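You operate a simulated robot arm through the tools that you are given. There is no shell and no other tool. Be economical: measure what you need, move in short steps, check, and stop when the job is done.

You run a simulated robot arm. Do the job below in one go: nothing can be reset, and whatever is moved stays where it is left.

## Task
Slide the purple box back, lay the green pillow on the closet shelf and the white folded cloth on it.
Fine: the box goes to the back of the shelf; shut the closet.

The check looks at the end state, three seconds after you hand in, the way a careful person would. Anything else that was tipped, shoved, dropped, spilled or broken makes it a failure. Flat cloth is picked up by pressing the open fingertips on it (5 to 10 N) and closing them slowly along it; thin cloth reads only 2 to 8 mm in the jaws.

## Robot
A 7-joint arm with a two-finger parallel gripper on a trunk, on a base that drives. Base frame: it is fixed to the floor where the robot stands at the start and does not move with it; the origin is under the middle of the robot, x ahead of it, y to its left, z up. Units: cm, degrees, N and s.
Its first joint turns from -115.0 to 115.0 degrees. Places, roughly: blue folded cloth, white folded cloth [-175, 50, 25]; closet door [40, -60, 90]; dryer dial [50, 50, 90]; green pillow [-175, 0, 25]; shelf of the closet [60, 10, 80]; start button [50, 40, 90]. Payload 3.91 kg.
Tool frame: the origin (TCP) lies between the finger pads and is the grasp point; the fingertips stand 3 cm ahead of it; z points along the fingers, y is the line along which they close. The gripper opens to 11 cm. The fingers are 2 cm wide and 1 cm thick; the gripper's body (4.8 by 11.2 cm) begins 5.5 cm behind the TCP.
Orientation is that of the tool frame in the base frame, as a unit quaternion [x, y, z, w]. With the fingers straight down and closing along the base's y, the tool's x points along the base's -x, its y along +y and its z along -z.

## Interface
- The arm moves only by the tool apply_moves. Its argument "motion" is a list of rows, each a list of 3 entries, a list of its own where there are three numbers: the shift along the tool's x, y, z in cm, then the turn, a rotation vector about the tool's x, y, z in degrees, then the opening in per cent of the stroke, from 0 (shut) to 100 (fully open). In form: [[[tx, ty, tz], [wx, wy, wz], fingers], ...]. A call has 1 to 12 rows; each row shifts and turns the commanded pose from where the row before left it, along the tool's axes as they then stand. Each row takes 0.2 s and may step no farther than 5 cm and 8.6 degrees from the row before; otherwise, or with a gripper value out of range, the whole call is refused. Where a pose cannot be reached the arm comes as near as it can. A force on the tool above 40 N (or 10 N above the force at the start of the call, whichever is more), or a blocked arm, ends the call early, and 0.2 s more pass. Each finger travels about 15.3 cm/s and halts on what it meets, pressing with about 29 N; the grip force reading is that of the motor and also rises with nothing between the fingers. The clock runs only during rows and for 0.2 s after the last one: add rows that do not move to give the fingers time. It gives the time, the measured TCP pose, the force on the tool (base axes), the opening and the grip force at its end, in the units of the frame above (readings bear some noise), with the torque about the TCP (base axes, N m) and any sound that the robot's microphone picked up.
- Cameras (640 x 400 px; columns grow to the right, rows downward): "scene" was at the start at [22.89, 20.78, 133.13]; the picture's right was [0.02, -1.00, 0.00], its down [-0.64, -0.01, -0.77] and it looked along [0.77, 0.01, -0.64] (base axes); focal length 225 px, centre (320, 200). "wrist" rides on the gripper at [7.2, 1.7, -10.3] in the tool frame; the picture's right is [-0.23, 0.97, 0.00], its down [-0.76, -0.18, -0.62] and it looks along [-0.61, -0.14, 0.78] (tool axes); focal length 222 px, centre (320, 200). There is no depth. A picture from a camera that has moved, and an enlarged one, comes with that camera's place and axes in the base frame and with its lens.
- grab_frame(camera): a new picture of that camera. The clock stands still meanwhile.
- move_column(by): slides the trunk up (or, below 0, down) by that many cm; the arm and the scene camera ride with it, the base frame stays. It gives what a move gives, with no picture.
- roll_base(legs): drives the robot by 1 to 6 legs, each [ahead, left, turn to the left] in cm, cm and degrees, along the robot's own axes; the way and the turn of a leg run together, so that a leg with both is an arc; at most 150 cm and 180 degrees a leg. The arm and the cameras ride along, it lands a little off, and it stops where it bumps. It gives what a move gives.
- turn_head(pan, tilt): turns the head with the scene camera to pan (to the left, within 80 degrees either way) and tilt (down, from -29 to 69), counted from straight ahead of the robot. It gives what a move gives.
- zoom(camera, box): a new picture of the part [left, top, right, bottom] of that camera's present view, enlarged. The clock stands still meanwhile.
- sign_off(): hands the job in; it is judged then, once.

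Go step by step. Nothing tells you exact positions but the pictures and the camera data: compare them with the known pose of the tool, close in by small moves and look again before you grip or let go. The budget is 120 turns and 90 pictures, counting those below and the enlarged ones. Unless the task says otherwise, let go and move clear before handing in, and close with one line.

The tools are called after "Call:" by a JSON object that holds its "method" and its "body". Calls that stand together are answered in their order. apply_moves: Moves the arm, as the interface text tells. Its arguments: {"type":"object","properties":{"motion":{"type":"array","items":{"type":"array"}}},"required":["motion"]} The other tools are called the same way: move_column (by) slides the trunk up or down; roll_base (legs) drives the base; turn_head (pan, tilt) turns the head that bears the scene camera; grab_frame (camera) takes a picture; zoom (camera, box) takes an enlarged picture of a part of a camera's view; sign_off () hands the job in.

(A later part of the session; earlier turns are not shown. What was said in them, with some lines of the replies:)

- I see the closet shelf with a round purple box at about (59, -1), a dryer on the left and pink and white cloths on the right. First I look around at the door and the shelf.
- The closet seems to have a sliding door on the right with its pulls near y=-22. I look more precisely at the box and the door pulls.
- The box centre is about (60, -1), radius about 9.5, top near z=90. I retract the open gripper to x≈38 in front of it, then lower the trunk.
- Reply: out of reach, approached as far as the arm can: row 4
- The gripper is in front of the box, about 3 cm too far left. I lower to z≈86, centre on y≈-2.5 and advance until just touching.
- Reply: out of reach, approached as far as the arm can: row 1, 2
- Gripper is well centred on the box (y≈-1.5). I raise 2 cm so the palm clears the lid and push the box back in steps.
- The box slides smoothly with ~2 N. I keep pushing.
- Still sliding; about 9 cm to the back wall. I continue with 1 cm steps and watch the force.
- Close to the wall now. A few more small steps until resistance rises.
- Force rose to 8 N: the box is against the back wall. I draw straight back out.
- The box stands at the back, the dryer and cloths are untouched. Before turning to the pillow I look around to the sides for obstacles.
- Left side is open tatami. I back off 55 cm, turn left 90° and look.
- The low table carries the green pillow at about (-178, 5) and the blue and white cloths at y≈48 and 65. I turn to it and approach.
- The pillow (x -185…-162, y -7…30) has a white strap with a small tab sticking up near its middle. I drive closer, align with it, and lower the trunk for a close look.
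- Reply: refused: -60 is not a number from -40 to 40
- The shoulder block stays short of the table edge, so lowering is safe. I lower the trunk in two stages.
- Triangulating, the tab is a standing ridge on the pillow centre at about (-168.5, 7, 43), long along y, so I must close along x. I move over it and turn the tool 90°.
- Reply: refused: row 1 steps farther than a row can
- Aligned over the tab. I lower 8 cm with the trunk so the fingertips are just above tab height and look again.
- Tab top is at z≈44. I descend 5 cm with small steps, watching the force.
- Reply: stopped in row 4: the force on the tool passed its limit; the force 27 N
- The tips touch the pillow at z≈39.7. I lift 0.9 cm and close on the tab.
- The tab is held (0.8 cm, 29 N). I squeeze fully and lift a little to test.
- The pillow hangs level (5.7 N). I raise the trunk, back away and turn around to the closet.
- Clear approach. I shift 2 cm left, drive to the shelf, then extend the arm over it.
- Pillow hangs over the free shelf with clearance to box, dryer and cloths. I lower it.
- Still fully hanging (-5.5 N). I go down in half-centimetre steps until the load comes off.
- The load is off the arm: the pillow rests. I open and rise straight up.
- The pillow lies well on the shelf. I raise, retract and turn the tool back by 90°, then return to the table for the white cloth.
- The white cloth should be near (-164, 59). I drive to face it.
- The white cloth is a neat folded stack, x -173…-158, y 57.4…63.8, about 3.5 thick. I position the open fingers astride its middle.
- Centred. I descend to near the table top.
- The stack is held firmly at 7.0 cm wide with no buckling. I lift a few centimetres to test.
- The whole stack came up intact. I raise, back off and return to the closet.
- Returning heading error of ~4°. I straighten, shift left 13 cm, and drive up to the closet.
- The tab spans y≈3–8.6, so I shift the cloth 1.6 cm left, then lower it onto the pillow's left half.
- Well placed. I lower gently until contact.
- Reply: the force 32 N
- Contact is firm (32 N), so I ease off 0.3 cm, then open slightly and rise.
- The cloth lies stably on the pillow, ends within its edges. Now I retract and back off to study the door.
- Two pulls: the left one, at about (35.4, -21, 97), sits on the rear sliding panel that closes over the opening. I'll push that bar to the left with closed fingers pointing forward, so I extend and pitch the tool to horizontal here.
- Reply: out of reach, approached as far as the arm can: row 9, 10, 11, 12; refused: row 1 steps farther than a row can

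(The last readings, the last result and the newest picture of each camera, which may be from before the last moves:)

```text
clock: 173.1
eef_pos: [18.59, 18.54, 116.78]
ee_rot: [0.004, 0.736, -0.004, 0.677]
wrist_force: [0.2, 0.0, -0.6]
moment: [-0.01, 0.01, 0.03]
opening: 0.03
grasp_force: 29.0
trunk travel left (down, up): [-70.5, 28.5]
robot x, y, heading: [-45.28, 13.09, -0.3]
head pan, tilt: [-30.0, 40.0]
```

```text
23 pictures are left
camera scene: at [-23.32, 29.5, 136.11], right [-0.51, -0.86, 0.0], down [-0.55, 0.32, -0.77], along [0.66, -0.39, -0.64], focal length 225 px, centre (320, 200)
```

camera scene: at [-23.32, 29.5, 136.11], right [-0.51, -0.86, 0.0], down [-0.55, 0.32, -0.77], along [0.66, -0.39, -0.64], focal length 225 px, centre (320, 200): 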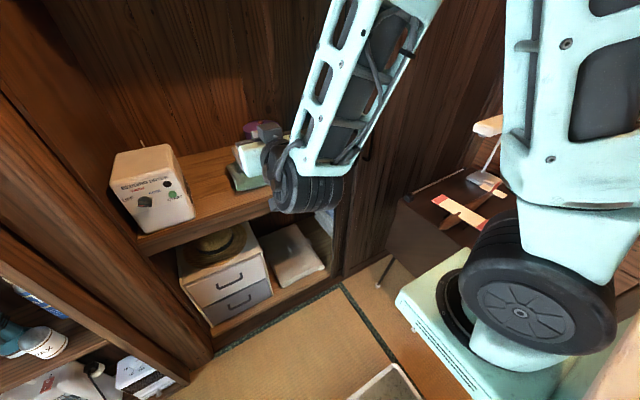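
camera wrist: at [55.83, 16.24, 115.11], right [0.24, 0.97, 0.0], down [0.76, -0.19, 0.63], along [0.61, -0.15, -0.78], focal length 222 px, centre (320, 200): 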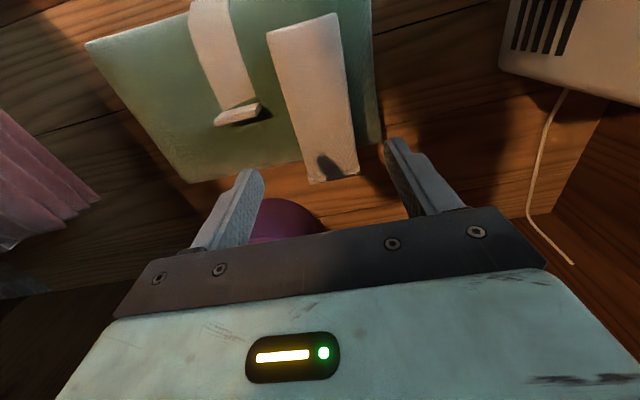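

I slide the arm to the right in smaller steps, keeping the base clear of the desk.

Call:
{"method": "apply_moves", "body": {"motion": [[[0, -4.5, 0], [0, 0, 0], 0], [[0, -4.5, 0], [0, 0, 0], 0], [[0, -4.5, 0], [0, 0, 0], 0], [[0, -4.5, 0], [0, 0, 0], 0], [[0, -4.5, 0], [0, 0, 0], 0], [[0, -4.5, 0], [0, 0, 0], 0], [[0, -4, 0], [0, -4.5, 0], 0], [[0, 0, 0], [0, 0, 0], 0]]}}

Call:
{"method": "turn_head", "body": {"pan": -15, "tilt": 30}}

Call:
{"method": "grab_frame", "body": {"camera": "scene"}}

```text
clock: 174.9
eef_pos: [24.65, 0.74, 117.98]
ee_rot: [0.003, 0.73, -0.004, 0.683]
wrist_force: [-0.2, 0.5, 0.2]
moment: [0.02, 0.01, -0.02]
opening: 0.0
grasp_force: 29.3
out of reach, approached as far as the arm can: row 1, 2, 3, 4, 5, 6, 7
trunk travel left (down, up): [-70.5, 28.5]
robot x, y, heading: [-45.01, 13.14, -0.3]
head pan, tilt: [-30.0, 40.0]
```

```text
clock: 175.7
eef_pos: [24.75, 0.72, 117.96]
ee_rot: [0.003, 0.73, -0.003, 0.684]
wrist_force: [-1.2, 1.0, 0.0]
moment: [-0.01, 0.01, -0.01]
opening: 0.02
grasp_force: 29.5
trunk travel left (down, up): [-70.5, 28.5]
robot x, y, heading: [-45.24, 12.87, -0.2]
head pan, tilt: [-15.0, 30.0]
```

```text
22 pictures are left
camera scene: at [-21.94, 31.39, 137.63], right [-0.27, -0.96, 0.0], down [-0.48, 0.13, -0.87], along [0.83, -0.23, -0.5], focal length 225 px, centre (320, 200)
```

scene: 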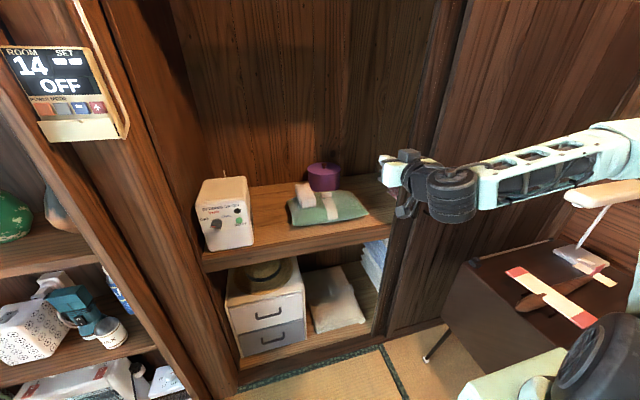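

Call:
{"method": "turn_head", "body": {"pan": -55, "tilt": 30}}

Call:
{"method": "grab_frame", "body": {"camera": "scene"}}

```text
clock: 176.8
eef_pos: [24.67, 0.86, 117.95]
ee_rot: [0.004, 0.73, -0.004, 0.684]
wrist_force: [1.0, -0.7, 0.0]
moment: [0.0, 0.02, -0.04]
opening: 0.02
grasp_force: 28.9
trunk travel left (down, up): [-70.5, 28.5]
robot x, y, heading: [-44.9, 13.33, -0.4]
head pan, tilt: [-55.0, 30.0]
```

```text
21 pictures are left
camera scene: at [-25.51, 26.35, 137.64], right [-0.82, -0.57, 0.0], down [-0.28, 0.41, -0.87], along [0.49, -0.71, -0.5], focal length 225 px, centre (320, 200)
```

scene: 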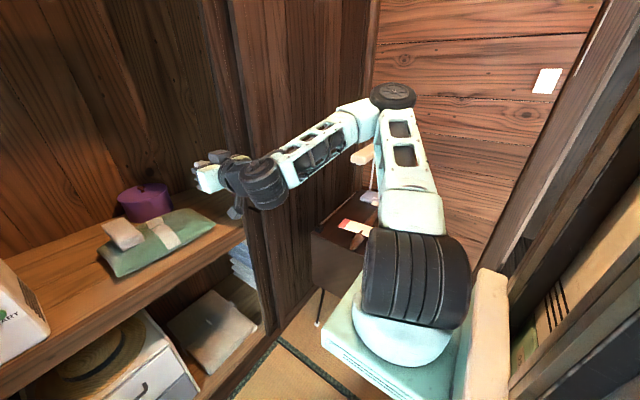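

The horizontal pose swings the elbow out near the desk lamp (≈(7,-48,111)), so I pitch the tool back to about 45° to keep the elbow high.

Call:
{"method": "apply_moves", "body": {"motion": [[[0, 0, 0], [0, 8.5, 0], 0], [[0, 0, 0], [0, 8.5, 0], 0], [[0, 0, 0], [0, 8.5, 0], 0], [[0, 0, 0], [0, 8.5, 0], 0], [[0, 0, 0], [0, 8.5, 0], 0], [[0, 0, 0], [0, 0, 0], 0], [[0, 0, 0], [0, 0, 0], 0]]}}

Call:
{"method": "grab_frame", "body": {"camera": "scene"}}

```text
clock: 178.4
eef_pos: [24.82, 0.78, 117.84]
ee_rot: [0.003, 0.928, -0.001, 0.373]
wrist_force: [0.2, -0.6, -0.2]
moment: [-0.04, -0.01, 0.01]
opening: 0.0
grasp_force: 29.0
trunk travel left (down, up): [-70.5, 28.5]
robot x, y, heading: [-45.03, 13.4, -0.5]
head pan, tilt: [-55.0, 30.0]
```

```text
20 pictures are left
camera scene: at [-25.51, 26.35, 137.64], right [-0.82, -0.57, 0.0], down [-0.28, 0.41, -0.87], along [0.49, -0.71, -0.5], focal length 225 px, centre (320, 200)
```

scene: 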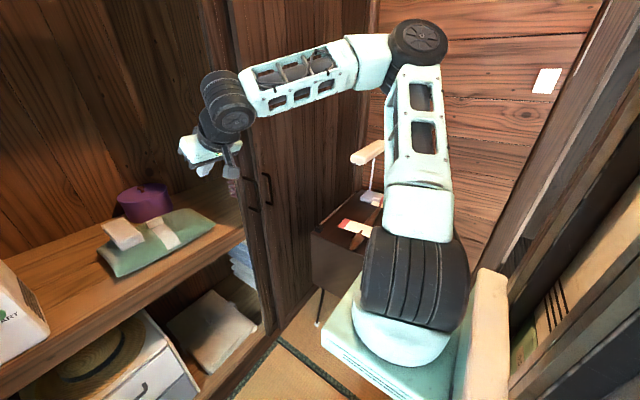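

Call:
{"method": "apply_moves", "body": {"motion": [[[2.46, -3, -2.36], [0, 0, 0], 0], [[2.46, -3, -2.36], [0, 0, 0], 0], [[2.46, -3, -2.36], [0, 0, 0], 0], [[2.46, -3, -2.36], [0, 0, 0], 0], [[2.46, -3, -2.36], [0, 0, 0], 0], [[0, 0, 0], [0, 0, 0], 0]]}}

Call:
{"method": "grab_frame", "body": {"camera": "scene"}}

```text
clock: 179.8
eef_pos: [7.63, -14.26, 117.94]
ee_rot: [0.005, 0.928, -0.003, 0.372]
wrist_force: [-0.3, -0.6, -0.2]
moment: [0.0, 0.01, -0.01]
opening: 0.02
grasp_force: 29.0
trunk travel left (down, up): [-70.5, 28.5]
robot x, y, heading: [-44.86, 13.19, -0.4]
head pan, tilt: [-55.0, 30.0]
```

```text
19 pictures are left
camera scene: at [-25.51, 26.36, 137.64], right [-0.82, -0.57, 0.0], down [-0.28, 0.41, -0.87], along [0.49, -0.71, -0.5], focal length 225 px, centre (320, 200)
```

scene: 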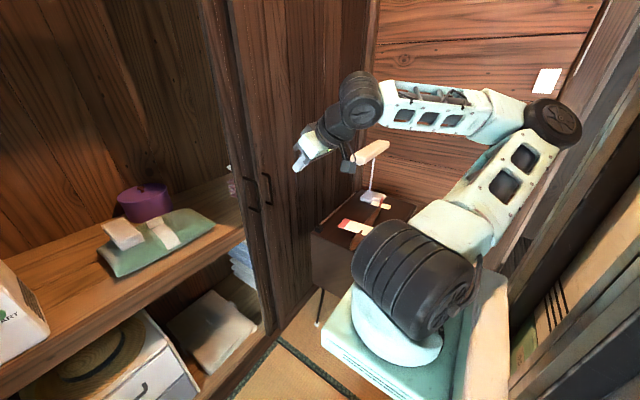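

Elbow now stays back and high; the lamp really stands further right. I drive to bring the fingertips a few cm short of the gap between the two pulls and lower the trunk.

Call:
{"method": "roll_base", "body": {"legs": [[0, -10, 0], [19, 0, 0]]}}

Call:
{"method": "move_column", "body": {"by": -20}}

Call:
{"method": "turn_head", "body": {"pan": -40, "tilt": 30}}

Call:
{"method": "grab_frame", "body": {"camera": "scene"}}

Call:
{"method": "grab_frame", "body": {"camera": "wrist"}}

```text
clock: 182.1
eef_pos: [26.46, -24.45, 117.95]
ee_rot: [0.003, 0.928, -0.001, 0.372]
wrist_force: [0.2, 0.2, 0.1]
moment: [0.03, 0.01, -0.03]
opening: 0.0
grasp_force: 28.9
trunk travel left (down, up): [-70.5, 28.5]
robot x, y, heading: [-26.32, 3.22, -0.0]
head pan, tilt: [-55.0, 30.0]
```

```text
clock: 184.2
eef_pos: [26.43, -24.34, 97.95]
ee_rot: [0.003, 0.928, -0.001, 0.372]
wrist_force: [0.2, 0.0, 0.2]
moment: [0.02, -0.02, 0.01]
opening: 0.0
grasp_force: 28.9
trunk travel left (down, up): [-50.5, 48.5]
robot x, y, heading: [-26.06, 2.78, -0.1]
head pan, tilt: [-55.0, 30.0]
```

```text
clock: 185.0
eef_pos: [26.42, -24.33, 97.97]
ee_rot: [0.002, 0.928, -0.001, 0.372]
wrist_force: [-1.1, 0.2, -0.7]
moment: [-0.02, -0.03, -0.01]
opening: 0.0
grasp_force: 29.2
trunk travel left (down, up): [-50.5, 48.5]
robot x, y, heading: [-26.35, 2.77, -0.0]
head pan, tilt: [-40.0, 30.0]
```

```text
18 pictures are left
camera scene: at [-5.11, 17.68, 117.64], right [-0.65, -0.76, 0.0], down [-0.38, 0.32, -0.87], along [0.66, -0.56, -0.5], focal length 225 px, centre (320, 200)
```

scene: 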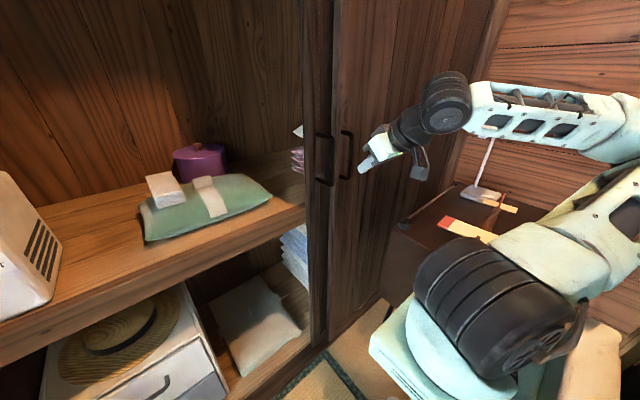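

```text
17 pictures are left
camera wrist: at [13.9, -22.55, 100.44], right [0.17, 0.97, 0.16], down [0.12, -0.18, 0.98], along [0.98, -0.15, -0.15], focal length 222 px, centre (320, 200)
```

wrist: 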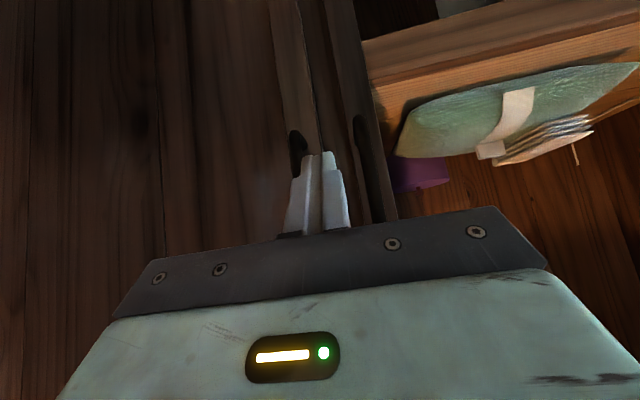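

The fingertips line up exactly between the pulls (bars at y≈-27 and -21). I advance 8 cm into the gap.

Call:
{"method": "apply_moves", "body": {"motion": [[[-1.45, 0.1, 1.38], [0, 0, 0], 0], [[-1.45, 0.1, 1.38], [0, 0, 0], 0], [[-1.45, 0, 1.38], [0, 0, 0], 0], [[-1.45, 0, 1.38], [0, 0, 0], 0], [[0, 0, 0], [0, 0, 0], 0]]}}

Call:
{"method": "zoom", "body": {"camera": "scene", "box": [280, 100, 440, 200]}}

```text
clock: 186.2
eef_pos: [34.43, -24.21, 97.96]
ee_rot: [0.004, 0.928, -0.001, 0.373]
wrist_force: [-0.1, -0.4, 0.1]
moment: [0.01, -0.02, 0.02]
opening: 0.0
grasp_force: 28.9
trunk travel left (down, up): [-50.5, 48.5]
robot x, y, heading: [-26.25, 2.84, -0.1]
head pan, tilt: [-40.0, 30.0]
```

```text
4.00 times, centred on (360, 150) of scene
camera zoom: at [-5.1, 17.69, 117.64], right [-0.65, -0.76, 0.0], down [-0.38, 0.32, -0.87], along [0.66, -0.56, -0.5], focal length 902 px, centre (160, 400)
```

zoom: 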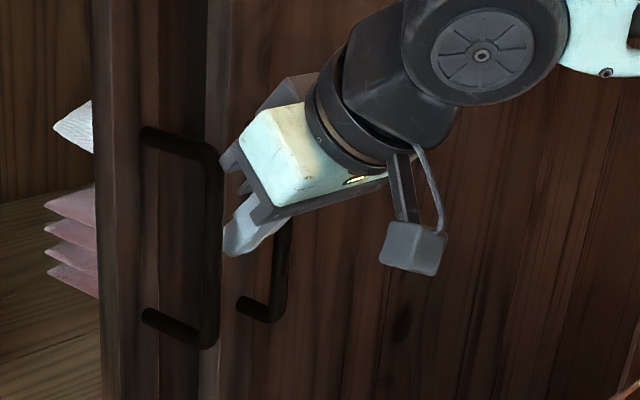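

The closed fingers sit between the bars. I push gently left with the arm to see the door's resistance.

Call:
{"method": "apply_moves", "body": {"motion": [[[0, 1, 0], [0, 0, 0], 0], [[0, 1, 0], [0, 0, 0], 0], [[0, 1, 0], [0, 0, 0], 0], [[0, 1, 0], [0, 0, 0], 0], [[0, 1, 0], [0, 0, 0], 0], [[0, 1, 0], [0, 0, 0], 0], [[0, 0, 0], [0, 0, 0], 0]]}}

Call:
{"method": "grab_frame", "body": {"camera": "scene"}}

```text
clock: 187.8
eef_pos: [34.53, -18.26, 97.87]
ee_rot: [0.003, 0.928, -0.002, 0.373]
wrist_force: [0.1, 0.4, 0.0]
moment: [0.02, 0.02, 0.01]
opening: 0.0
grasp_force: 29.0
trunk travel left (down, up): [-50.5, 48.5]
robot x, y, heading: [-26.16, 2.65, -0.3]
head pan, tilt: [-40.0, 30.0]
```

```text
15 pictures are left
camera scene: at [-5.11, 17.7, 117.64], right [-0.65, -0.76, 0.0], down [-0.38, 0.32, -0.87], along [0.66, -0.56, -0.5], focal length 225 px, centre (320, 200)
```

scene: 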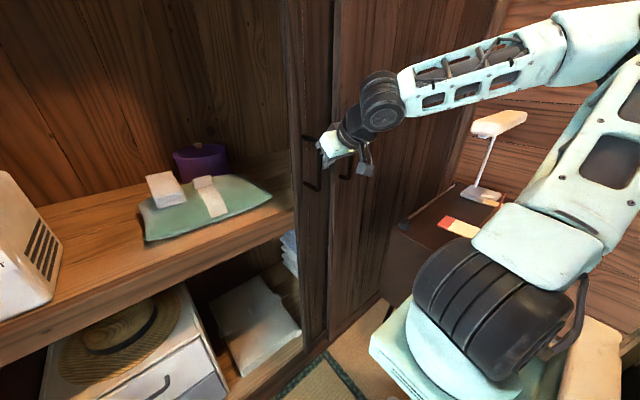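

The door slides left easily. I now drive the base left to carry it along.

Call:
{"method": "roll_base", "body": {"legs": [[0, 40, 0]]}}

Call:
{"method": "grab_frame", "body": {"camera": "scene"}}

```text
clock: 190.3
eef_pos: [34.63, 21.01, 97.92]
ee_rot: [0.006, 0.928, -0.003, 0.373]
wrist_force: [-0.4, -1.2, 0.3]
moment: [0.0, -0.03, 0.0]
opening: 0.0
grasp_force: 28.7
trunk travel left (down, up): [-50.5, 48.5]
robot x, y, heading: [-25.86, 42.65, -0.5]
head pan, tilt: [-40.0, 30.0]
```

```text
14 pictures are left
camera scene: at [-4.7, 57.17, 117.64], right [-0.65, -0.76, 0.0], down [-0.38, 0.33, -0.87], along [0.66, -0.56, -0.5], focal length 225 px, centre (320, 200)
```

scene: 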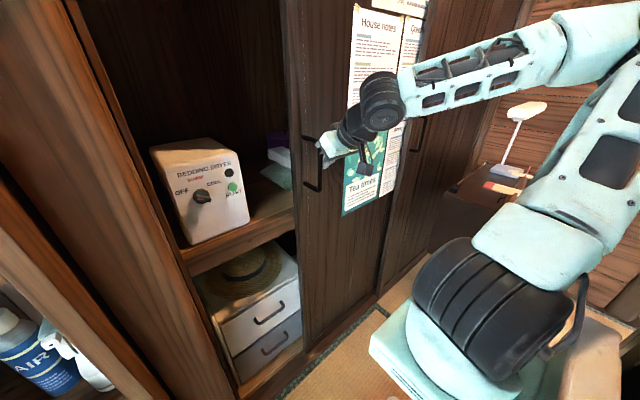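

The door follows well; notes are revealed on its face. About 28 cm remain, so I drive 22 more.

Call:
{"method": "roll_base", "body": {"legs": [[0, 22, 0]]}}

Call:
{"method": "grab_frame", "body": {"camera": "scene"}}

```text
clock: 192.0
eef_pos: [35.02, 43.08, 97.86]
ee_rot: [0.004, 0.928, -0.001, 0.373]
wrist_force: [0.4, -0.5, -0.3]
moment: [0.01, -0.03, 0.0]
opening: 0.0
grasp_force: 29.2
trunk travel left (down, up): [-50.5, 48.5]
robot x, y, heading: [-26.11, 64.15, -0.4]
head pan, tilt: [-40.0, 30.0]
```

```text
13 pictures are left
camera scene: at [-4.58, 79.16, 117.64], right [-0.65, -0.76, 0.0], down [-0.38, 0.32, -0.87], along [0.66, -0.56, -0.5], focal length 225 px, centre (320, 200)
```

scene: 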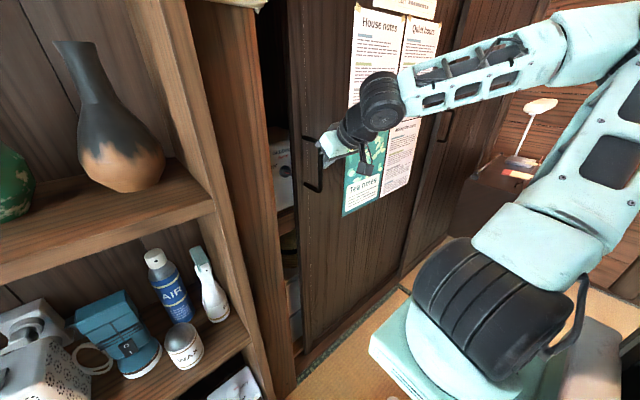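

A narrow gap remains. I finish with the arm in small steps until the stop is felt.

Call:
{"method": "apply_moves", "body": {"motion": [[[0, 1, 0], [0, 0, 0], 0], [[0, 1, 0], [0, 0, 0], 0], [[0, 1, 0], [0, 0, 0], 0], [[0, 1, 0], [0, 0, 0], 0], [[0, 1, 0], [0, 0, 0], 0], [[0, 1, 0], [0, 0, 0], 0], [[0, 1, 0], [0, 0, 0], 0], [[0, 1, 0], [0, 0, 0], 0], [[0, 1, 0], [0, 0, 0], 0], [[0, 0, 0], [0, 0, 0], 0]]}}

Call:
{"method": "grab_frame", "body": {"camera": "scene"}}

```text
clock: 194.2
eef_pos: [35.19, 52.17, 98.0]
ee_rot: [0.004, 0.928, -0.001, 0.374]
wrist_force: [-0.6, -0.2, 0.1]
moment: [0.03, 0.02, -0.01]
opening: 0.0
grasp_force: 29.5
trunk travel left (down, up): [-50.5, 48.5]
robot x, y, heading: [-26.03, 64.43, -0.2]
head pan, tilt: [-40.0, 30.0]
```

```text
12 pictures are left
camera scene: at [-4.58, 79.16, 117.64], right [-0.65, -0.76, 0.0], down [-0.38, 0.32, -0.87], along [0.66, -0.56, -0.5], focal length 225 px, centre (320, 200)
```

scene: 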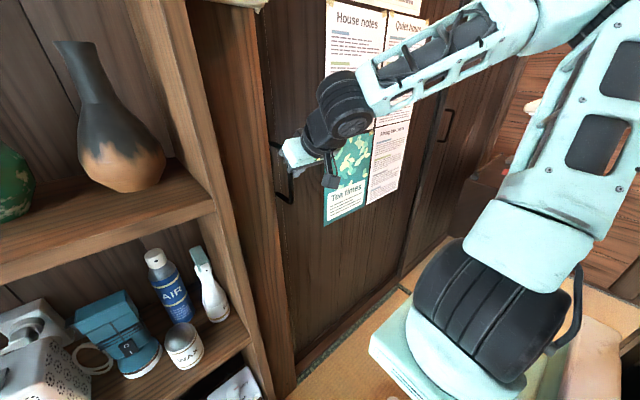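

Call:
{"method": "apply_moves", "body": {"motion": [[[0, 0.7, 0], [0, 0, 0], 0], [[0, 0.7, 0], [0, 0, 0], 0], [[0, 0.7, 0], [0, 0, 0], 0], [[0, 0.7, 0], [0, 0, 0], 0], [[0, 0.7, 0], [0, 0, 0], 0], [[0, 0, 0], [0, 0, 0], 0]]}}

Call:
{"method": "zoom", "body": {"camera": "scene", "box": [200, 60, 360, 160]}}

```text
clock: 194.7
eef_pos: [35.31, 52.26, 97.94]
ee_rot: [0.014, 0.929, -0.008, 0.371]
wrist_force: [-2.2, -10.8, 4.3]
moment: [0.2, -0.01, 0.08]
opening: 0.01
grasp_force: 29.6
trunk travel left (down, up): [-50.5, 48.5]
robot x, y, heading: [-26.09, 64.67, -0.5]
head pan, tilt: [-40.0, 30.0]
stopped in row 2: the force on the tool passed its limit (the readings are from after the stop); the commanded pose is now the measured one
```

```text
4.00 times, centred on (280, 110) of scene
camera zoom: at [-4.59, 79.03, 117.65], right [-0.65, -0.76, 0.0], down [-0.38, 0.32, -0.87], along [0.66, -0.56, -0.5], focal length 902 px, centre (480, 560)
```

zoom: 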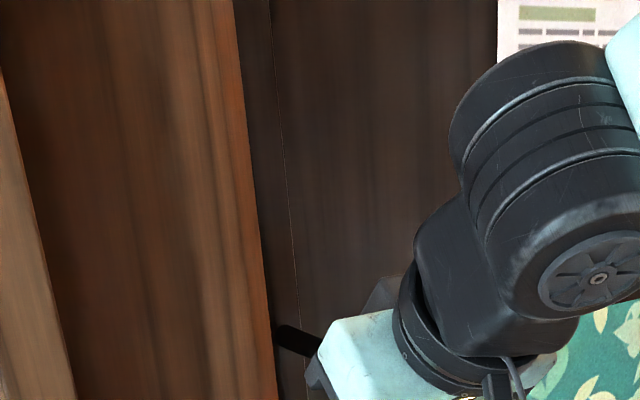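

The door hit its stop with its stile flush at the jamb: closed. I ease off the bar and withdraw the fingers straight back.

Call:
{"method": "apply_moves", "body": {"motion": [[[0, -1.5, 0], [0, 0, 0], 0], [[1.45, 0, -1.38], [0, 0, 0], 0], [[2.2, 0, -2.1], [0, 0, 0], 0], [[2.2, 0, -2.1], [0, 0, 0], 0], [[2.2, 0, -2.1], [0, 0, 0], 0], [[0, 0, 0], [0, 0, 0], 0]]}}

Call:
{"method": "roll_base", "body": {"legs": [[-50, 0, 0]]}}

Call:
{"method": "turn_head", "body": {"pan": -25, "tilt": 12}}

Call:
{"method": "grab_frame", "body": {"camera": "scene"}}

```text
clock: 196.1
eef_pos: [26.55, 51.09, 101.04]
ee_rot: [0.011, 0.929, -0.006, 0.37]
wrist_force: [-0.7, -0.2, -0.5]
moment: [-0.02, 0.03, -0.01]
opening: 0.0
grasp_force: 28.6
out of reach, approached as far as the arm can: row 4, 5
trunk travel left (down, up): [-50.5, 48.5]
robot x, y, heading: [-25.91, 64.43, -0.8]
head pan, tilt: [-40.0, 30.0]
```

```text
clock: 199.1
eef_pos: [-23.15, 51.51, 101.05]
ee_rot: [0.011, 0.929, -0.007, 0.371]
wrist_force: [0.0, -0.5, -0.3]
moment: [0.0, 0.01, 0.01]
opening: 0.0
grasp_force: 28.6
trunk travel left (down, up): [-50.5, 48.5]
robot x, y, heading: [-75.78, 64.62, -0.3]
head pan, tilt: [-40.0, 30.0]
```

```text
clock: 199.9
eef_pos: [-23.1, 51.45, 100.97]
ee_rot: [0.011, 0.929, -0.006, 0.37]
wrist_force: [0.1, -0.3, 0.4]
moment: [0.0, -0.02, 0.0]
opening: 0.0
grasp_force: 28.7
trunk travel left (down, up): [-50.5, 48.5]
robot x, y, heading: [-75.57, 64.43, -0.3]
head pan, tilt: [-25.0, 12.0]
```

```text
10 pictures are left
camera scene: at [-52.79, 81.29, 120.54], right [-0.43, -0.9, 0.0], down [-0.19, 0.09, -0.98], along [0.88, -0.42, -0.21], focal length 225 px, centre (320, 200)
```

scene: 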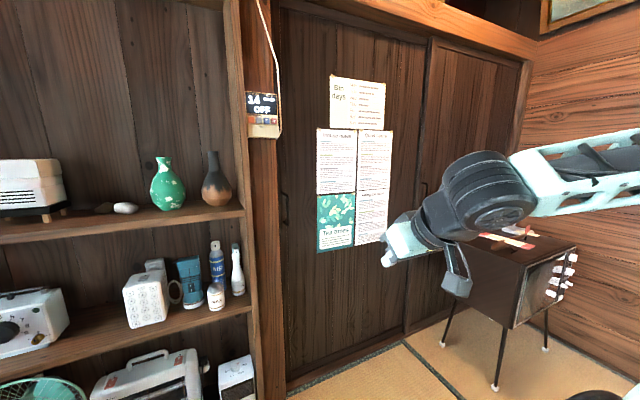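

The closet is fully shut. I read the notes quickly in case they concern the closet.

Call:
{"method": "zoom", "body": {"camera": "scene", "box": [305, 70, 405, 260]}}

Call:
{"method": "zoom", "body": {"camera": "scene", "box": [270, 0, 440, 106]}}

```text
2.11 times, centred on (355, 165) of scene
camera zoom: at [-52.79, 81.29, 120.54], right [-0.43, -0.9, 0.0], down [-0.19, 0.09, -0.98], along [0.88, -0.42, -0.21], focal length 474 px, centre (246, 274)
```

zoom: 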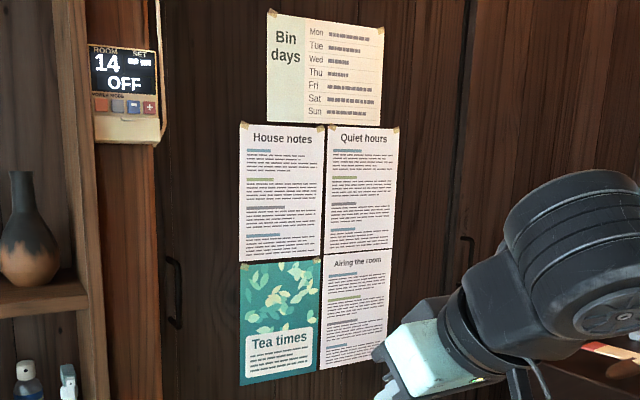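

```text
3.76 times, centred on (355, 53) of scene
camera zoom: at [-52.79, 81.29, 120.54], right [-0.43, -0.9, 0.0], down [-0.19, 0.09, -0.98], along [0.88, -0.42, -0.21], focal length 848 px, centre (188, 753)
```

zoom: 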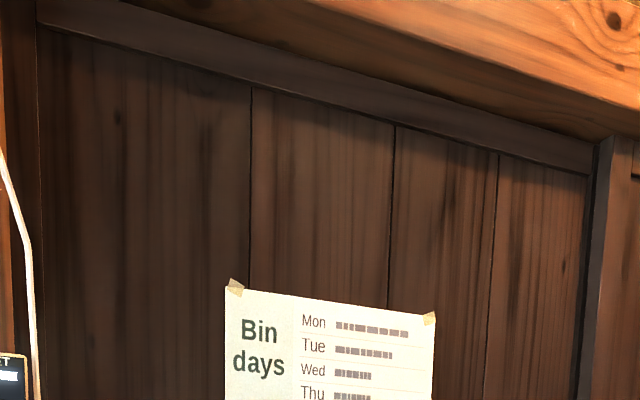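

The notes are filler text with nothing about the closet. The box, pillow and cloth were in place when last seen, the door is shut and the arm is clear, so I hand in.

Call:
{"method": "sign_off", "body": {}}

```text
The job is handed in.
```

The purple box is against the back wall of the shelf, the green pillow lies on the shelf with the white folded cloth on it, and the closet is shut; nothing else was seen to move.
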